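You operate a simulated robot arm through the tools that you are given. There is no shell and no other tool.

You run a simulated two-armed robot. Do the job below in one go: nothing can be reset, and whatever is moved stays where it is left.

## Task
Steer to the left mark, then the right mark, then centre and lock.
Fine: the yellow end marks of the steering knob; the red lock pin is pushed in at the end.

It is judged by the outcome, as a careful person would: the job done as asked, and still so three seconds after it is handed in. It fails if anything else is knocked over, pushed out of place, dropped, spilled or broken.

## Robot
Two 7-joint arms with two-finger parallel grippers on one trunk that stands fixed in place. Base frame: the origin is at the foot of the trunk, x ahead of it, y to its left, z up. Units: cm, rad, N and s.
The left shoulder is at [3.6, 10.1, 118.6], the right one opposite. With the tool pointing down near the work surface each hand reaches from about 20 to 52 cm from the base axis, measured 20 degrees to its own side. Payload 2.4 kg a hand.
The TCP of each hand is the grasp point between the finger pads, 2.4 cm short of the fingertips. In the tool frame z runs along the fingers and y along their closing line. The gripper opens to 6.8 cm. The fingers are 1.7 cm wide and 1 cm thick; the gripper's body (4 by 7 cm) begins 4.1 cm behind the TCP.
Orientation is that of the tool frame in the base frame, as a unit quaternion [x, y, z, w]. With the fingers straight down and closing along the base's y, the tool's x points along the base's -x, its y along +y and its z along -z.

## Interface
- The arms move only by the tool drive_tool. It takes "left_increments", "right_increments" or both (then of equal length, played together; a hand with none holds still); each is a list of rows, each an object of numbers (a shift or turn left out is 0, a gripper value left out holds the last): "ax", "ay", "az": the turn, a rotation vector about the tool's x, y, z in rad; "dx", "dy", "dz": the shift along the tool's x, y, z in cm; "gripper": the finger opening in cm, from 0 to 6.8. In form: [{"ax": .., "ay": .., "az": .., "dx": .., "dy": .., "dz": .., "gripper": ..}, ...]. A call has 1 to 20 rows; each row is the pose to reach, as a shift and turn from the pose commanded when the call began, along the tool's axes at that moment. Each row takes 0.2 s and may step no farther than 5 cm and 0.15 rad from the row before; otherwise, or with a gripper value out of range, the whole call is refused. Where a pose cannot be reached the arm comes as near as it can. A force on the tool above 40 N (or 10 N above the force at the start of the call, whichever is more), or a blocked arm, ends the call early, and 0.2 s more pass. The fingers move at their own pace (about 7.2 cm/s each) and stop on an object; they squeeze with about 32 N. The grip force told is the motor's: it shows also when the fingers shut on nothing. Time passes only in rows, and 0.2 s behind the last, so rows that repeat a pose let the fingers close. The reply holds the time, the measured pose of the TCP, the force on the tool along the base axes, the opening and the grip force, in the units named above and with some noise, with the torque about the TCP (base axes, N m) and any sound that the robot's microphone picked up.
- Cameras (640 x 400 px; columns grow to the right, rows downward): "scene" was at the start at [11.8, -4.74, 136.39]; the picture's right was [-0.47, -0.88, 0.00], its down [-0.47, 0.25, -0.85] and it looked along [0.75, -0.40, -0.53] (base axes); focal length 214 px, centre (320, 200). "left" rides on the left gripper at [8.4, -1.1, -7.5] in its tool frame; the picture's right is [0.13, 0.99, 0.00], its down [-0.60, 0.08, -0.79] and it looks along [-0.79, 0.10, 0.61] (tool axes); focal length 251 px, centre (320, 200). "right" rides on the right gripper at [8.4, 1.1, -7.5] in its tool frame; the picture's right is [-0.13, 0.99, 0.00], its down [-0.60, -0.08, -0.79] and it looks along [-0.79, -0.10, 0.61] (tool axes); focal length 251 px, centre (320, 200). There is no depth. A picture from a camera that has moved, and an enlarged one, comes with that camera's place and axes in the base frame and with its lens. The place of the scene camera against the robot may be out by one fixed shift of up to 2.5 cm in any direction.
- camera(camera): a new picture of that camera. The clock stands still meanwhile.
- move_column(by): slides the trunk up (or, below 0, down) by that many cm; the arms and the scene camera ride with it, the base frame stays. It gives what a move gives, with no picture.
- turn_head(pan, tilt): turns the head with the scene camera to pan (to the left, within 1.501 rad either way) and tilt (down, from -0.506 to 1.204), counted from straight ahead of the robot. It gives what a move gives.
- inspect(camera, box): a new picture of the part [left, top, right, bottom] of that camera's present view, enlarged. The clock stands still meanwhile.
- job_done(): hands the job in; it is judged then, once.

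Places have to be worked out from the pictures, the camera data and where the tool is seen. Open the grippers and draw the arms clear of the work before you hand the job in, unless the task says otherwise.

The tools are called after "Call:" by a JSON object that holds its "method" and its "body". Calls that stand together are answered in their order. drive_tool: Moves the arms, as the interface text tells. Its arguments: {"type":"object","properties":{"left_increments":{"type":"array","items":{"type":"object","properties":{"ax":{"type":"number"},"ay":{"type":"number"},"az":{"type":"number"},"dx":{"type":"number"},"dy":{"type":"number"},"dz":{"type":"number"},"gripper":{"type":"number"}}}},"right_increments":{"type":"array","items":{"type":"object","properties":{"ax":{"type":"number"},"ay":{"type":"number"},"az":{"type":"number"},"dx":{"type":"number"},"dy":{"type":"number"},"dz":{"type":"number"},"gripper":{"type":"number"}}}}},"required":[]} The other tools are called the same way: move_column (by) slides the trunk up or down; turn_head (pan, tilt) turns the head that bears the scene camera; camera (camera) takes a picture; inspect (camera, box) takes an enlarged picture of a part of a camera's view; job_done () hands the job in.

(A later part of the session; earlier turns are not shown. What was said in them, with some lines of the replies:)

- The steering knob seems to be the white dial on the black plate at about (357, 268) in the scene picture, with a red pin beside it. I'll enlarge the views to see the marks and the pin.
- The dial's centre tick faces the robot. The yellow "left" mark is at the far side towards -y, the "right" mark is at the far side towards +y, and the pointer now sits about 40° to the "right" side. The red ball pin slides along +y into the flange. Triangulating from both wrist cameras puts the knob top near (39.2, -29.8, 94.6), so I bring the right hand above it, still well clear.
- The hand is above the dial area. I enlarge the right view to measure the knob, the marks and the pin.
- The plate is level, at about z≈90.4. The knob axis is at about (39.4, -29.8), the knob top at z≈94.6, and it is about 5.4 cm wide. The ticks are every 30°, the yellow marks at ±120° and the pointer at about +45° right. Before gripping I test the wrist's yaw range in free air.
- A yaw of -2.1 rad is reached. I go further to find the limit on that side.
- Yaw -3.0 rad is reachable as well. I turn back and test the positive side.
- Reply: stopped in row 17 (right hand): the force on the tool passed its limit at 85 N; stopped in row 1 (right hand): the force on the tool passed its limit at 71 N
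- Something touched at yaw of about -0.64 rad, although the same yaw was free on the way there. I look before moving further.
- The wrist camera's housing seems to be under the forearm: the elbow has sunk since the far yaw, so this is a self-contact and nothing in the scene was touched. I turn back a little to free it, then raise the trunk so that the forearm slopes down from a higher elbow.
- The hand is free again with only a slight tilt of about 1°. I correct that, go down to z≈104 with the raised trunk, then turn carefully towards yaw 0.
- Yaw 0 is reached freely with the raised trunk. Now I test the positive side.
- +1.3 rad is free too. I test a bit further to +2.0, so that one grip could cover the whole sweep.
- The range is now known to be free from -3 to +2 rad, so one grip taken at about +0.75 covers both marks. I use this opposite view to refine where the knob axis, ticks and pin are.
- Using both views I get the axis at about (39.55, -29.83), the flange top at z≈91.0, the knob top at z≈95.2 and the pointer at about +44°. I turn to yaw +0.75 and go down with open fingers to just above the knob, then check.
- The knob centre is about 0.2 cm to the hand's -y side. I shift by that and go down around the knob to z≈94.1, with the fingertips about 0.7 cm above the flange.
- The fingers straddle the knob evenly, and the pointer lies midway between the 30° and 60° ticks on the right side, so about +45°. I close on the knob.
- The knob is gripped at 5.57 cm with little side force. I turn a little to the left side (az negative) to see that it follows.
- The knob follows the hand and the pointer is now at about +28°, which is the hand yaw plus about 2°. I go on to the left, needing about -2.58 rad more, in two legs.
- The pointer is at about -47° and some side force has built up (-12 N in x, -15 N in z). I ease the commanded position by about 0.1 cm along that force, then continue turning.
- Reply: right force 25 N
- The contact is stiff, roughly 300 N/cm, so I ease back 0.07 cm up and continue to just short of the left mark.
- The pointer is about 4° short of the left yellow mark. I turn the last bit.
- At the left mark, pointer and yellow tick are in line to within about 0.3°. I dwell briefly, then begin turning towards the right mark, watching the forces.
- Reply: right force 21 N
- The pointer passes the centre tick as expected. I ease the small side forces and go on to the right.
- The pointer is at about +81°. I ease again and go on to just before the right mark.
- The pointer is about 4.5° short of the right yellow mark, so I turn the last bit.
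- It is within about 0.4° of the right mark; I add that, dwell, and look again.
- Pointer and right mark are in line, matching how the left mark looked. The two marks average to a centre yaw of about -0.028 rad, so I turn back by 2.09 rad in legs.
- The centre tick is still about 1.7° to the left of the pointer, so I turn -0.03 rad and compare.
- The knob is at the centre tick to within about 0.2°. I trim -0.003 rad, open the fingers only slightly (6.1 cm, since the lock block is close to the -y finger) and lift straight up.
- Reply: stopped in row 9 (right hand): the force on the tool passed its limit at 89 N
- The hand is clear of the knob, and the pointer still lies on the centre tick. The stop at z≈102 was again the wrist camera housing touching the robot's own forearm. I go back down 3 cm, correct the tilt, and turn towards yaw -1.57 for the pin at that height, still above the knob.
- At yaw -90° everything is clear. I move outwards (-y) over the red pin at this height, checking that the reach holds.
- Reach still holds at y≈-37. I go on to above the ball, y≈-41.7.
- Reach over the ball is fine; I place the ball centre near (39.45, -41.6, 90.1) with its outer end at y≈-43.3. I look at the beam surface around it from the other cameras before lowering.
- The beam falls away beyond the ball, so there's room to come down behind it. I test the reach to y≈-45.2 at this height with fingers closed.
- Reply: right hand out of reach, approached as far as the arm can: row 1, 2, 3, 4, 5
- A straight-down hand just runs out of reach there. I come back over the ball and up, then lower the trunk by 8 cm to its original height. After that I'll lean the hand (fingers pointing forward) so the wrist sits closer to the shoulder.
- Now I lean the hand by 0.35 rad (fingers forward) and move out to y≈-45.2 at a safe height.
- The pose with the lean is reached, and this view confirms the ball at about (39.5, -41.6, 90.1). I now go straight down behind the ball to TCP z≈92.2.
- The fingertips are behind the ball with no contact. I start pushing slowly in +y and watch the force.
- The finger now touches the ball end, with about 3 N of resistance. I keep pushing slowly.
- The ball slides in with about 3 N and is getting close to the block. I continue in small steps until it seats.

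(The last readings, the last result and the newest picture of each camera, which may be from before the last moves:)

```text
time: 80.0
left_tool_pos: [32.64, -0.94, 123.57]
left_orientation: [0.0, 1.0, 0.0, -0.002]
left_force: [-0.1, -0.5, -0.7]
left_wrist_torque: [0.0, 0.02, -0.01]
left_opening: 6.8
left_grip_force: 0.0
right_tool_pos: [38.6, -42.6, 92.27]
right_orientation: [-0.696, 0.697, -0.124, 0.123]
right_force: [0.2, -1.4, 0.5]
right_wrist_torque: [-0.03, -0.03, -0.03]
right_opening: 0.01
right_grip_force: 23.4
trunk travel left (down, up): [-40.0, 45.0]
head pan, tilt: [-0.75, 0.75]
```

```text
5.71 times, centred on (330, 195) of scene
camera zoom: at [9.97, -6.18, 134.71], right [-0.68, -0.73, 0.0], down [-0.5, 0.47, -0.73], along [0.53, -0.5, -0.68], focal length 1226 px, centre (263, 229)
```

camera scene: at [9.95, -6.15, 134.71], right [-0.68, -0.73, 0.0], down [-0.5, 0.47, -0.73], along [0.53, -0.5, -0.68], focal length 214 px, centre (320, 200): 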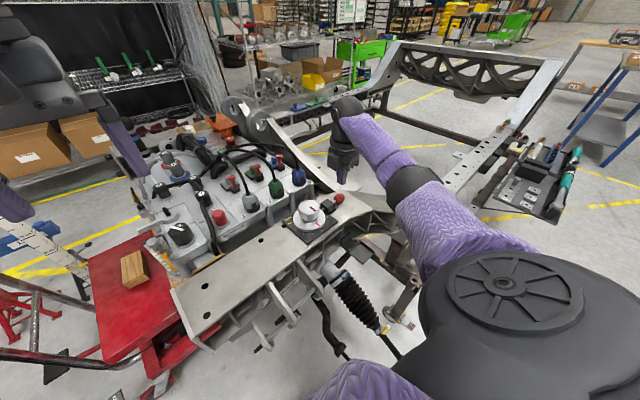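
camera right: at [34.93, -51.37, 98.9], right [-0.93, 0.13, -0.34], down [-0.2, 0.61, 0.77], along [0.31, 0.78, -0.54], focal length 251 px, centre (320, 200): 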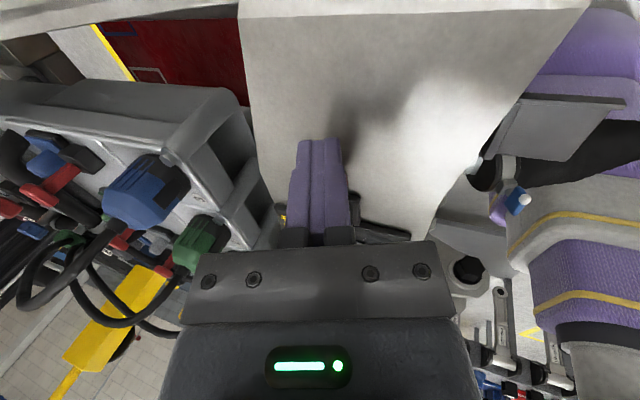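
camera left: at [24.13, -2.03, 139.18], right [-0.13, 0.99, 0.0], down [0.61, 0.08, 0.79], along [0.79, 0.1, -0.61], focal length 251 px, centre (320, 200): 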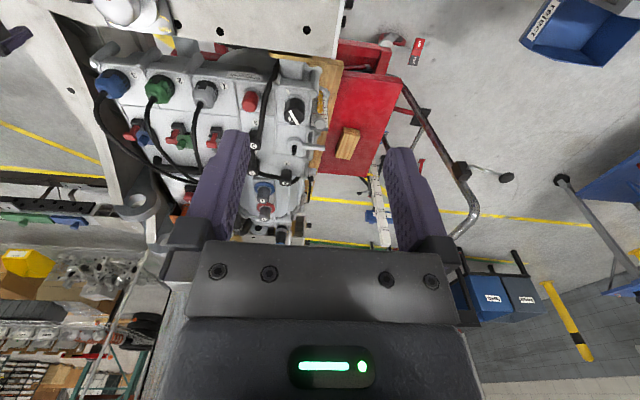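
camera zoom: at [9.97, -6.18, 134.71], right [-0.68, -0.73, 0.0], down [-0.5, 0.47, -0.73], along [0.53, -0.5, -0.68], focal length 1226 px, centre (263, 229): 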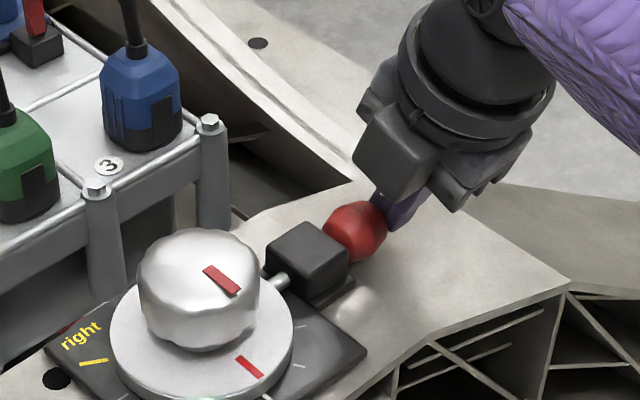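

Call:
{"method": "drive_tool", "body": {"right_increments": [{"dx": -0.06}, {"dx": -0.12}, {"dx": -0.18}, {"dx": -0.24}, {"dx": -0.3}, {"dx": -0.3}]}}

Call:
{"method": "inspect", "body": {"camera": "scene", "box": [290, 160, 370, 230]}}

```text
time: 81.4
left_tool_pos: [32.67, -1.1, 123.59]
left_orientation: [0.0, 1.0, 0.0, -0.001]
left_force: [0.2, 0.0, 0.4]
left_wrist_torque: [0.0, 0.02, -0.01]
left_opening: 6.81
left_grip_force: 0.0
right_tool_pos: [38.54, -42.6, 92.16]
right_orientation: [-0.695, 0.698, -0.125, 0.122]
right_force: [3.1, -12.4, 3.1]
right_wrist_torque: [-0.21, -0.14, -0.12]
right_opening: 0.0
right_grip_force: 23.5
trunk travel left (down, up): [-40.0, 45.0]
head pan, tilt: [-0.75, 0.75]
```

```text
5.71 times, centred on (330, 195) of scene
camera zoom: at [9.99, -6.32, 134.7], right [-0.68, -0.73, 0.0], down [-0.5, 0.47, -0.73], along [0.53, -0.5, -0.68], focal length 1226 px, centre (263, 229)
```

zoom: 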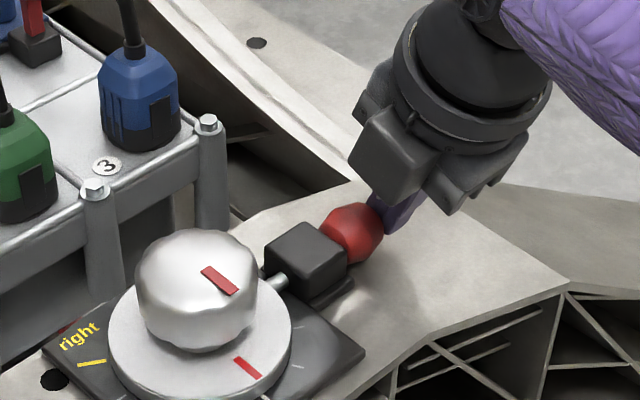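

The force jumped to about 12 N, so the pin seems to have reached its stop. I push slightly more to make sure it's seated.

Call:
{"method": "drive_tool", "body": {"right_increments": [{"dx": -0.05}, {"dx": -0.1}, {"dx": -0.1}]}}

Call:
{"method": "inspect", "body": {"camera": "right", "box": [260, 120, 440, 250]}}

Call:
{"method": "inspect", "body": {"camera": "scene", "box": [305, 180, 355, 225]}}

```text
time: 82.2
left_tool_pos: [32.59, -0.96, 123.61]
left_orientation: [0.0, 1.0, 0.001, -0.001]
left_force: [0.1, 0.4, 0.1]
left_wrist_torque: [0.01, 0.02, -0.02]
left_opening: 6.78
left_grip_force: 0.2
right_tool_pos: [38.48, -42.56, 92.18]
right_orientation: [-0.695, 0.698, -0.124, 0.122]
right_force: [0.4, -18.8, 7.3]
right_wrist_torque: [-0.29, -0.11, -0.17]
right_opening: 0.0
right_grip_force: 23.7
trunk travel left (down, up): [-40.0, 45.0]
head pan, tilt: [-0.75, 0.75]
```

```text
3.08 times, centred on (350, 185) of right
camera zoom: at [34.91, -50.8, 98.87], right [-0.93, 0.13, -0.34], down [-0.2, 0.61, 0.77], along [0.31, 0.78, -0.54], focal length 774 px, centre (228, 246)
```

zoom: 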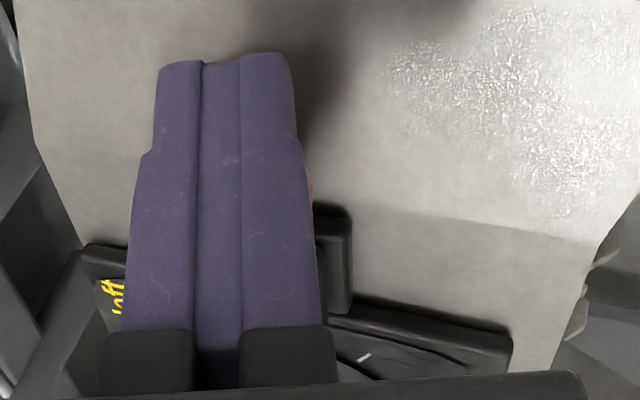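

```text
8.89 times, centred on (330, 202) of scene
camera zoom: at [9.92, -6.39, 134.7], right [-0.68, -0.73, 0.0], down [-0.5, 0.47, -0.73], along [0.53, -0.5, -0.68], focal length 1906 px, centre (231, 178)
```

zoom: 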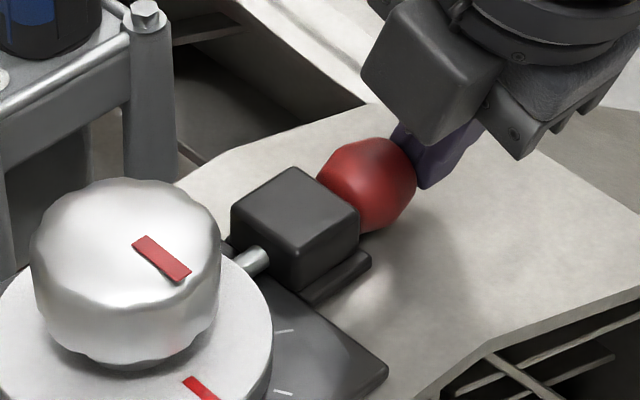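

The pin is against a stop (19 N, no further travel) and the ball is up against the block. I back off in -y, then lift, and look closely at the pin and the knob.

Call:
{"method": "drive_tool", "body": {"right_increments": [{"dx": 0.3}, {"dx": 0.9}, {"dx": 1.6}, {"dx": 1.6, "dz": -1.41, "dy": -0.515}, {"dx": 1.6, "dz": -2.82, "dy": -1.03}, {"dx": 1.6, "dz": -4.7, "dy": -1.72}, {"dx": 1.6, "dz": -7.05, "dy": -2.57}, {"dx": 1.6, "dz": -7.05, "dy": -2.57}]}}

Call:
{"method": "inspect", "body": {"camera": "right", "box": [300, 80, 440, 240]}}

Call:
{"method": "inspect", "body": {"camera": "scene", "box": [290, 175, 370, 240]}}

```text
time: 84.0
left_tool_pos: [32.59, -0.91, 123.58]
left_orientation: [0.0, 1.0, 0.001, -0.001]
left_force: [0.0, -0.4, 0.9]
left_wrist_torque: [0.0, 0.0, -0.03]
left_opening: 6.8
left_grip_force: 0.1
right_tool_pos: [38.42, -43.83, 100.0]
right_orientation: [-0.695, 0.697, -0.123, 0.122]
right_force: [0.3, -0.2, -0.3]
right_wrist_torque: [0.03, -0.02, 0.01]
right_opening: 0.0
right_grip_force: 23.5
trunk travel left (down, up): [-40.0, 45.0]
head pan, tilt: [-0.75, 0.75]
```

```text
2.50 times, centred on (370, 160) of right
camera zoom: at [34.93, -52.11, 106.69], right [-0.93, 0.13, -0.34], down [-0.2, 0.61, 0.77], along [0.31, 0.78, -0.54], focal length 629 px, centre (195, 300)
```

zoom: 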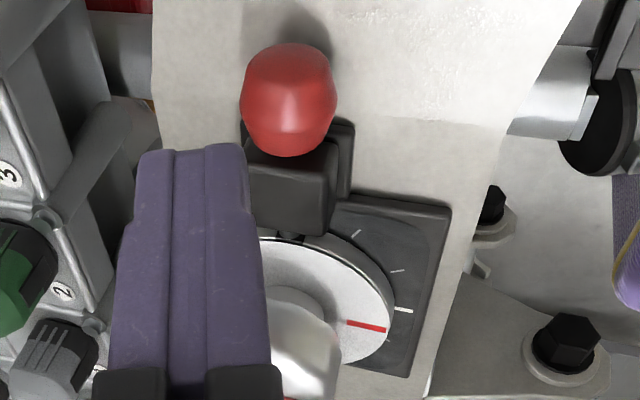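

```text
6.15 times, centred on (330, 208) of scene
camera zoom: at [9.97, -6.16, 134.71], right [-0.68, -0.73, 0.0], down [-0.5, 0.47, -0.73], along [0.53, -0.5, -0.68], focal length 1320 px, centre (258, 154)
```

zoom: 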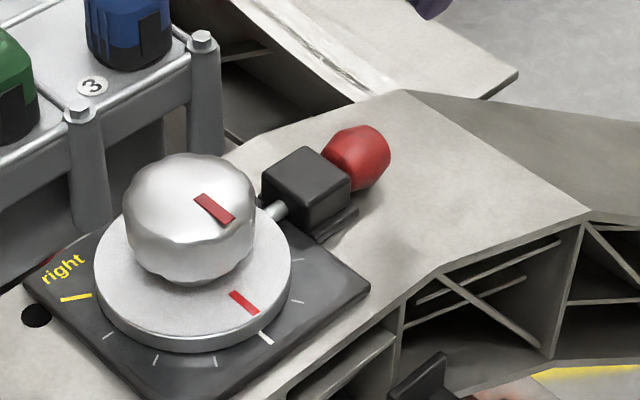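

The ball has moved in against the block and the pointer still lies on the centre tick. I level the hand and look straight along the pin axis to compare with the earlier view.

Call:
{"method": "drive_tool", "body": {"right_increments": [{"ax": -0.1}, {"ax": -0.2}, {"ax": -0.3}, {"ax": -0.35, "dx": -0.8, "dy": -0.6}, {"ax": -0.35, "dx": -1.9, "dy": -1.0}, {"ax": -0.35, "dx": -1.9, "dy": -1.0}]}}

Call:
{"method": "inspect", "body": {"camera": "right", "box": [220, 0, 440, 150]}}

Call:
{"method": "camera", "body": {"camera": "right"}}

```text
time: 85.4
left_tool_pos: [32.63, -0.88, 123.59]
left_orientation: [0.0, 1.0, 0.0, 0.0]
left_force: [-0.6, -0.2, -0.1]
left_wrist_torque: [0.02, 0.02, -0.04]
left_opening: 6.8
left_grip_force: 0.0
right_tool_pos: [39.56, -42.01, 100.06]
right_orientation: [-0.706, 0.708, 0.0, -0.001]
right_force: [0.1, 0.6, -0.3]
right_wrist_torque: [-0.02, 0.0, -0.01]
right_opening: 0.0
right_grip_force: 23.5
trunk travel left (down, up): [-40.0, 45.0]
head pan, tilt: [-0.75, 0.75]
```

```text
2.67 times, centred on (330, 75) of right
camera zoom: at [38.44, -50.21, 107.65], right [-0.99, 0.13, 0.0], down [0.08, 0.61, 0.79], along [0.1, 0.78, -0.61], focal length 670 px, centre (293, 533)
```

zoom: 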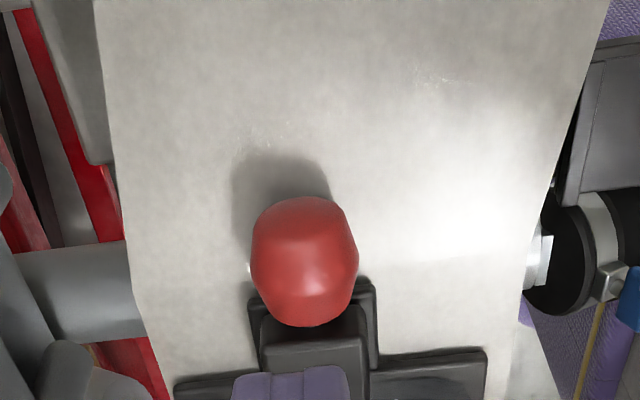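

```text
taken
camera right: at [38.44, -50.21, 107.65], right [-0.99, 0.13, 0.0], down [0.08, 0.61, 0.79], along [0.1, 0.78, -0.61], focal length 251 px, centre (320, 200)
```

right: 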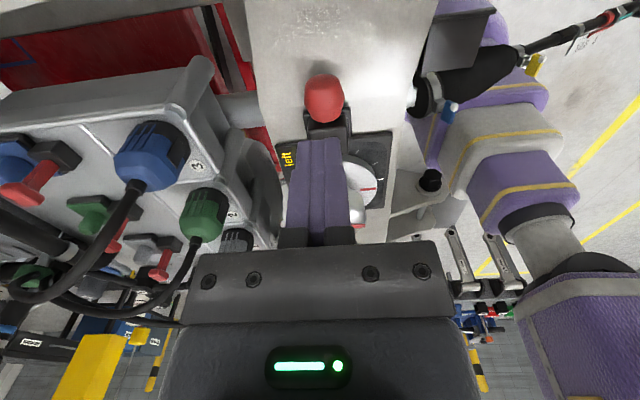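

The ball moved in by about 1.6 cm, more than the roughly 0.5 cm gap there was to the flange, so the pin has entered it. I enlarge the scene view at the pin tip to confirm.

Call:
{"method": "inspect", "body": {"camera": "scene", "box": [300, 185, 350, 220]}}

Call:
{"method": "inspect", "body": {"camera": "scene", "box": [318, 192, 338, 206]}}

```text
11.43 times, centred on (325, 202) of scene
camera zoom: at [9.97, -6.15, 134.71], right [-0.68, -0.73, 0.0], down [-0.5, 0.47, -0.73], along [0.53, -0.5, -0.68], focal length 2451 px, centre (263, 171)
```

zoom: 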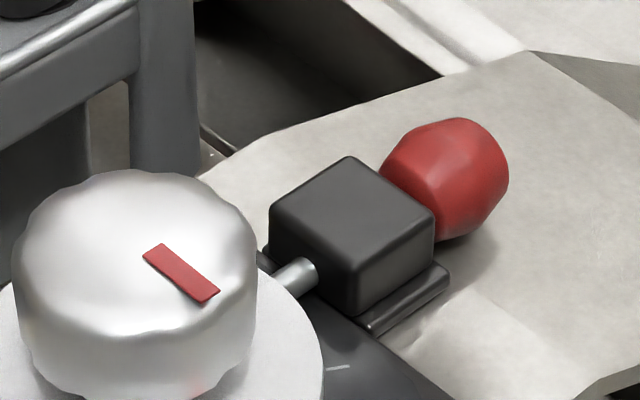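

```text
16.00 times, centred on (328, 199) of scene
camera zoom: at [9.97, -6.15, 134.71], right [-0.68, -0.73, 0.0], down [-0.5, 0.47, -0.73], along [0.53, -0.5, -0.68], focal length 3432 px, centre (192, 216)
```

zoom: 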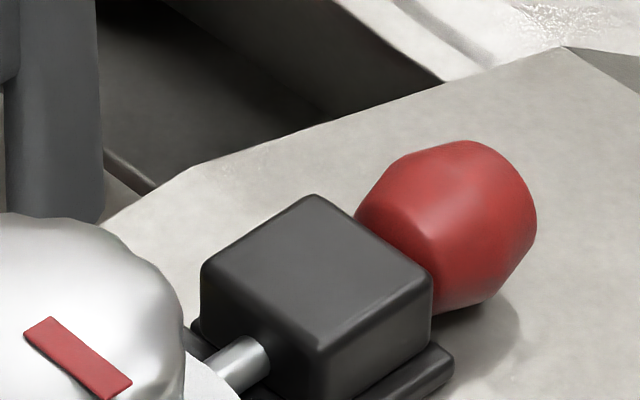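

The rod now runs unbroken from the block into the flange rim, with no free tip visible, and the ball is tight against the block. I withdraw the hand up and back towards the robot, open the gripper, and use its camera for a last check.

Call:
{"method": "drive_tool", "body": {"right_increments": [{"dz": -2.5, "gripper": 3}, {"dz": -5, "dy": 0.8, "gripper": 6.8}, {"dz": -7.5, "dx": -0.8, "dy": 2.0}, {"dz": -10, "dx": -1.8, "dy": 3.5}, {"dz": -12, "dx": -3, "dy": 5.0}, {"dz": -14, "dx": -4, "dy": 6.5}, {"dz": -16, "dx": -5, "dy": 8.0}, {"dz": -18, "dx": -6, "dy": 9.5}, {"dz": -18, "dx": -6, "dy": 10.5}, {"dz": -18, "dx": -6, "dy": 10.5}]}}

Call:
{"method": "camera", "body": {"camera": "right"}}

Call:
{"method": "camera", "body": {"camera": "scene"}}

```text
time: 87.6
left_tool_pos: [32.5, -0.79, 123.68]
left_orientation: [0.0, 1.0, 0.0, -0.001]
left_force: [-0.4, 0.0, 0.3]
left_wrist_torque: [0.0, -0.01, -0.01]
left_opening: 6.8
left_grip_force: 0.1
right_tool_pos: [29.11, -35.94, 117.96]
right_orientation: [-0.707, 0.707, -0.001, -0.001]
right_force: [0.5, -0.2, 0.4]
right_wrist_torque: [0.02, 0.0, -0.01]
right_opening: 6.8
right_grip_force: 0.1
trunk travel left (down, up): [-40.0, 45.0]
head pan, tilt: [-0.75, 0.75]
```

```text
taken
camera right: at [27.92, -44.26, 125.53], right [-0.99, 0.13, 0.0], down [0.08, 0.61, 0.79], along [0.1, 0.79, -0.61], focal length 251 px, centre (320, 200)
```

right: 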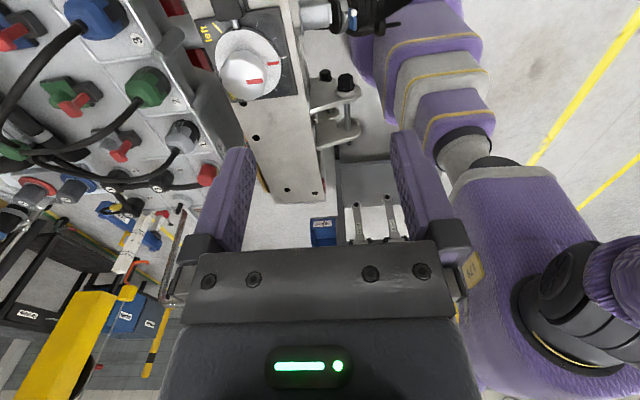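

```text
taken
camera scene: at [9.96, -6.15, 134.71], right [-0.68, -0.73, 0.0], down [-0.5, 0.47, -0.73], along [0.53, -0.5, -0.68], focal length 214 px, centre (320, 200)
```

scene: 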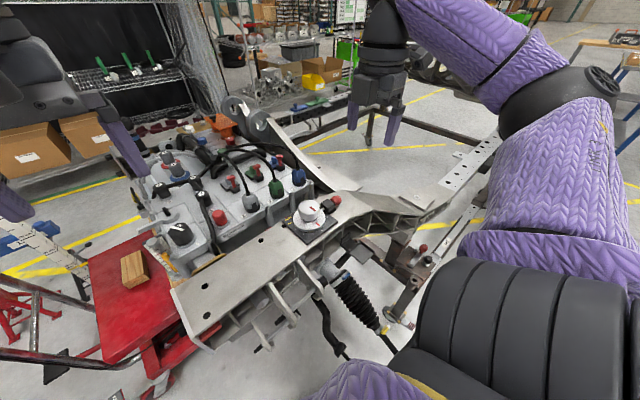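

The arm is up with a high elbow. I turn the hand back to yaw 0 so its camera sees the dial from the robot's side, as at the start.

Call:
{"method": "drive_tool", "body": {"right_increments": [{"az": 0.12}, {"az": 0.24}, {"az": 0.36}, {"az": 0.48}, {"az": 0.6}, {"az": 0.72}, {"az": 0.84}, {"az": 0.96}, {"az": 1.08}, {"az": 1.2}, {"az": 1.32}, {"az": 1.44}, {"az": 1.57}, {"az": 1.57}]}}

Call:
{"method": "camera", "body": {"camera": "right"}}

```text
time: 89.5
left_tool_pos: [32.56, -0.88, 123.57]
left_orientation: [0.0, 1.0, 0.0, -0.001]
left_force: [-0.3, -0.2, -0.3]
left_wrist_torque: [0.0, 0.01, 0.0]
left_opening: 6.83
left_grip_force: 0.1
right_tool_pos: [29.12, -35.81, 118.07]
right_orientation: [-0.307, 0.952, -0.001, 0.005]
right_force: [1.6, 1.3, -1.2]
right_wrist_torque: [0.08, -0.08, -0.02]
right_opening: 6.81
right_grip_force: 0.1
trunk travel left (down, up): [-40.0, 45.0]
head pan, tilt: [-0.75, 0.75]
stopped in row 9 (right hand): the force on the tool passed its limit at 78 N (the readings are from after the stop); the commanded pose is now the measured one
```

```text
taken
camera right: at [21.64, -39.77, 125.47], right [-0.47, 0.88, -0.01], down [0.53, 0.29, 0.8], along [0.7, 0.38, -0.6], focal length 251 px, centre (320, 200)
```

right: 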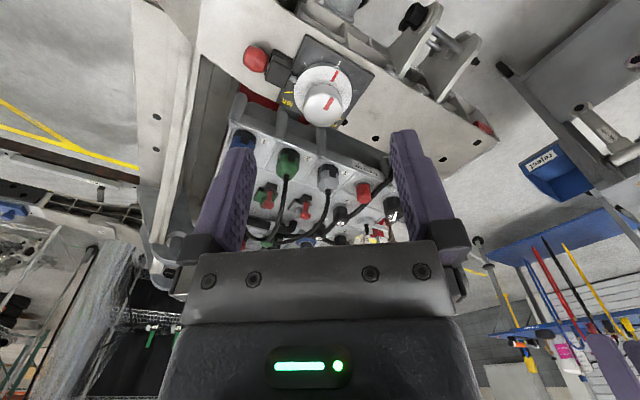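

Again just the hand's camera meeting the forearm, so I turn back 0.25 rad to free it. The dial is well in view from here.

Call:
{"method": "drive_tool", "body": {"right_increments": [{"az": -0.1}, {"az": -0.2}, {"az": -0.3, "ay": 0.01}, {"az": -0.3, "ay": 0.01}]}}

Call:
{"method": "inspect", "body": {"camera": "right", "box": [220, 0, 400, 130]}}

Call:
{"method": "camera", "body": {"camera": "scene"}}

```text
time: 90.5
left_tool_pos: [32.6, -0.73, 123.56]
left_orientation: [0.0, 1.0, 0.0, 0.0]
left_force: [-0.3, -0.6, -0.7]
left_wrist_torque: [0.0, -0.01, -0.02]
left_opening: 6.78
left_grip_force: 0.0
right_tool_pos: [29.16, -35.85, 118.0]
right_orientation: [-0.446, 0.895, -0.005, -0.001]
right_force: [-0.5, -0.4, 0.6]
right_wrist_torque: [0.01, -0.03, -0.01]
right_opening: 6.79
right_grip_force: 0.1
trunk travel left (down, up): [-40.0, 45.0]
head pan, tilt: [-0.75, 0.75]
```

```text
3.08 times, centred on (310, 65) of right
camera zoom: at [23.2, -41.75, 125.55], right [-0.71, 0.7, -0.01], down [0.42, 0.44, 0.79], along [0.56, 0.56, -0.61], focal length 774 px, centre (351, 615)
```

zoom: 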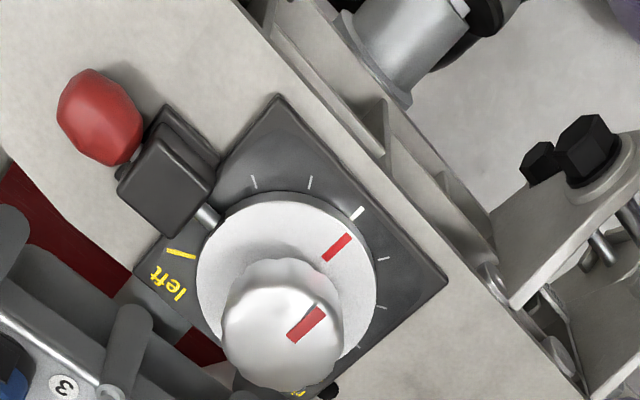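

```text
taken
camera scene: at [9.96, -6.15, 134.71], right [-0.68, -0.73, 0.0], down [-0.5, 0.47, -0.73], along [0.53, -0.5, -0.68], focal length 214 px, centre (320, 200)
```

scene: 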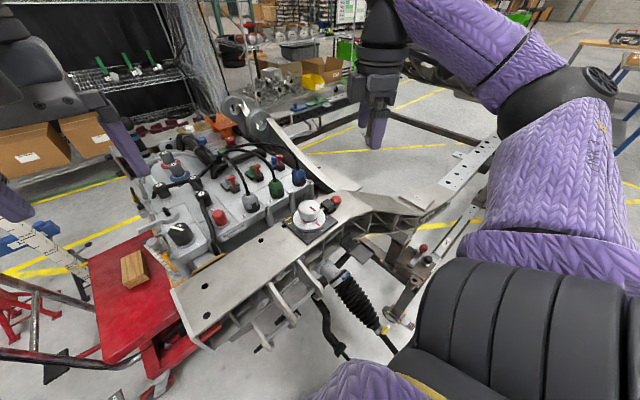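

Call:
{"method": "inspect", "body": {"camera": "right", "box": [230, 10, 300, 90]}}

Call:
{"method": "inspect", "body": {"camera": "right", "box": [270, 45, 345, 100]}}

```text
5.00 times, centred on (265, 50) of right
camera zoom: at [23.2, -41.75, 125.55], right [-0.71, 0.7, -0.01], down [0.42, 0.44, 0.79], along [0.56, 0.56, -0.61], focal length 1257 px, centre (595, 950)
```

zoom: 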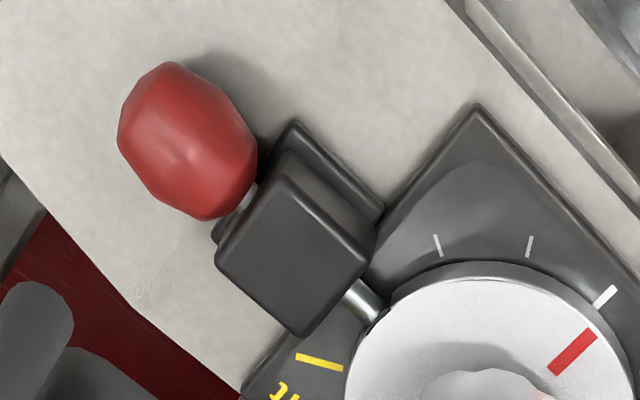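

```text
7.27 times, centred on (308, 72) of right
camera zoom: at [23.2, -41.75, 125.55], right [-0.71, 0.7, -0.01], down [0.42, 0.44, 0.79], along [0.56, 0.56, -0.61], focal length 1829 px, centre (411, 1127)
```

zoom: 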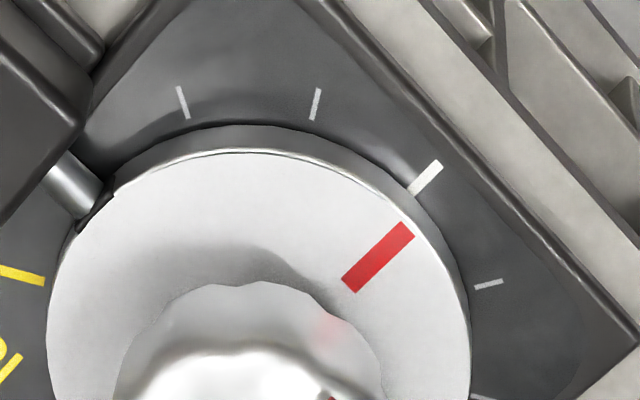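

The last pictures show the pointer on the centre tick to within about 0.5°. The pin sits in the flange notch and has stayed there since the hand left it. Nothing around it has moved, both grippers are open, and both hands are more than 20 cm above the work, so I hand the job in.

Call:
{"method": "job_done", "body": {}}

```text
The job is handed in.
```

I turned the steering knob to the left mark, then to the right mark, then back to centre, and pushed the red lock pin in. I've handed the job in; no verdict has come back yet.

- **Left and right marks:** the pointer lined up with each yellow mark to within about 0.3° before I turned back.
- **Centre:** the pointer is on the centre tick to within about 0.5°, measured after the pin was in.
- **Lock pin:** it slid in about 1.5 cm and stopped hard; 19 N moved it no further. It has stayed there since I let go. A gap of about 2 mm remains between the red ball and the block. I took the stop as the end of its travel, though no click was picked up.

While turning and lifting, the camera on the right hand touched the robot's own forearm a few times, which stopped those moves early. The pictures show nothing else touched or moved. Both grippers are open, and both hands are more than 20 cm above the dial.
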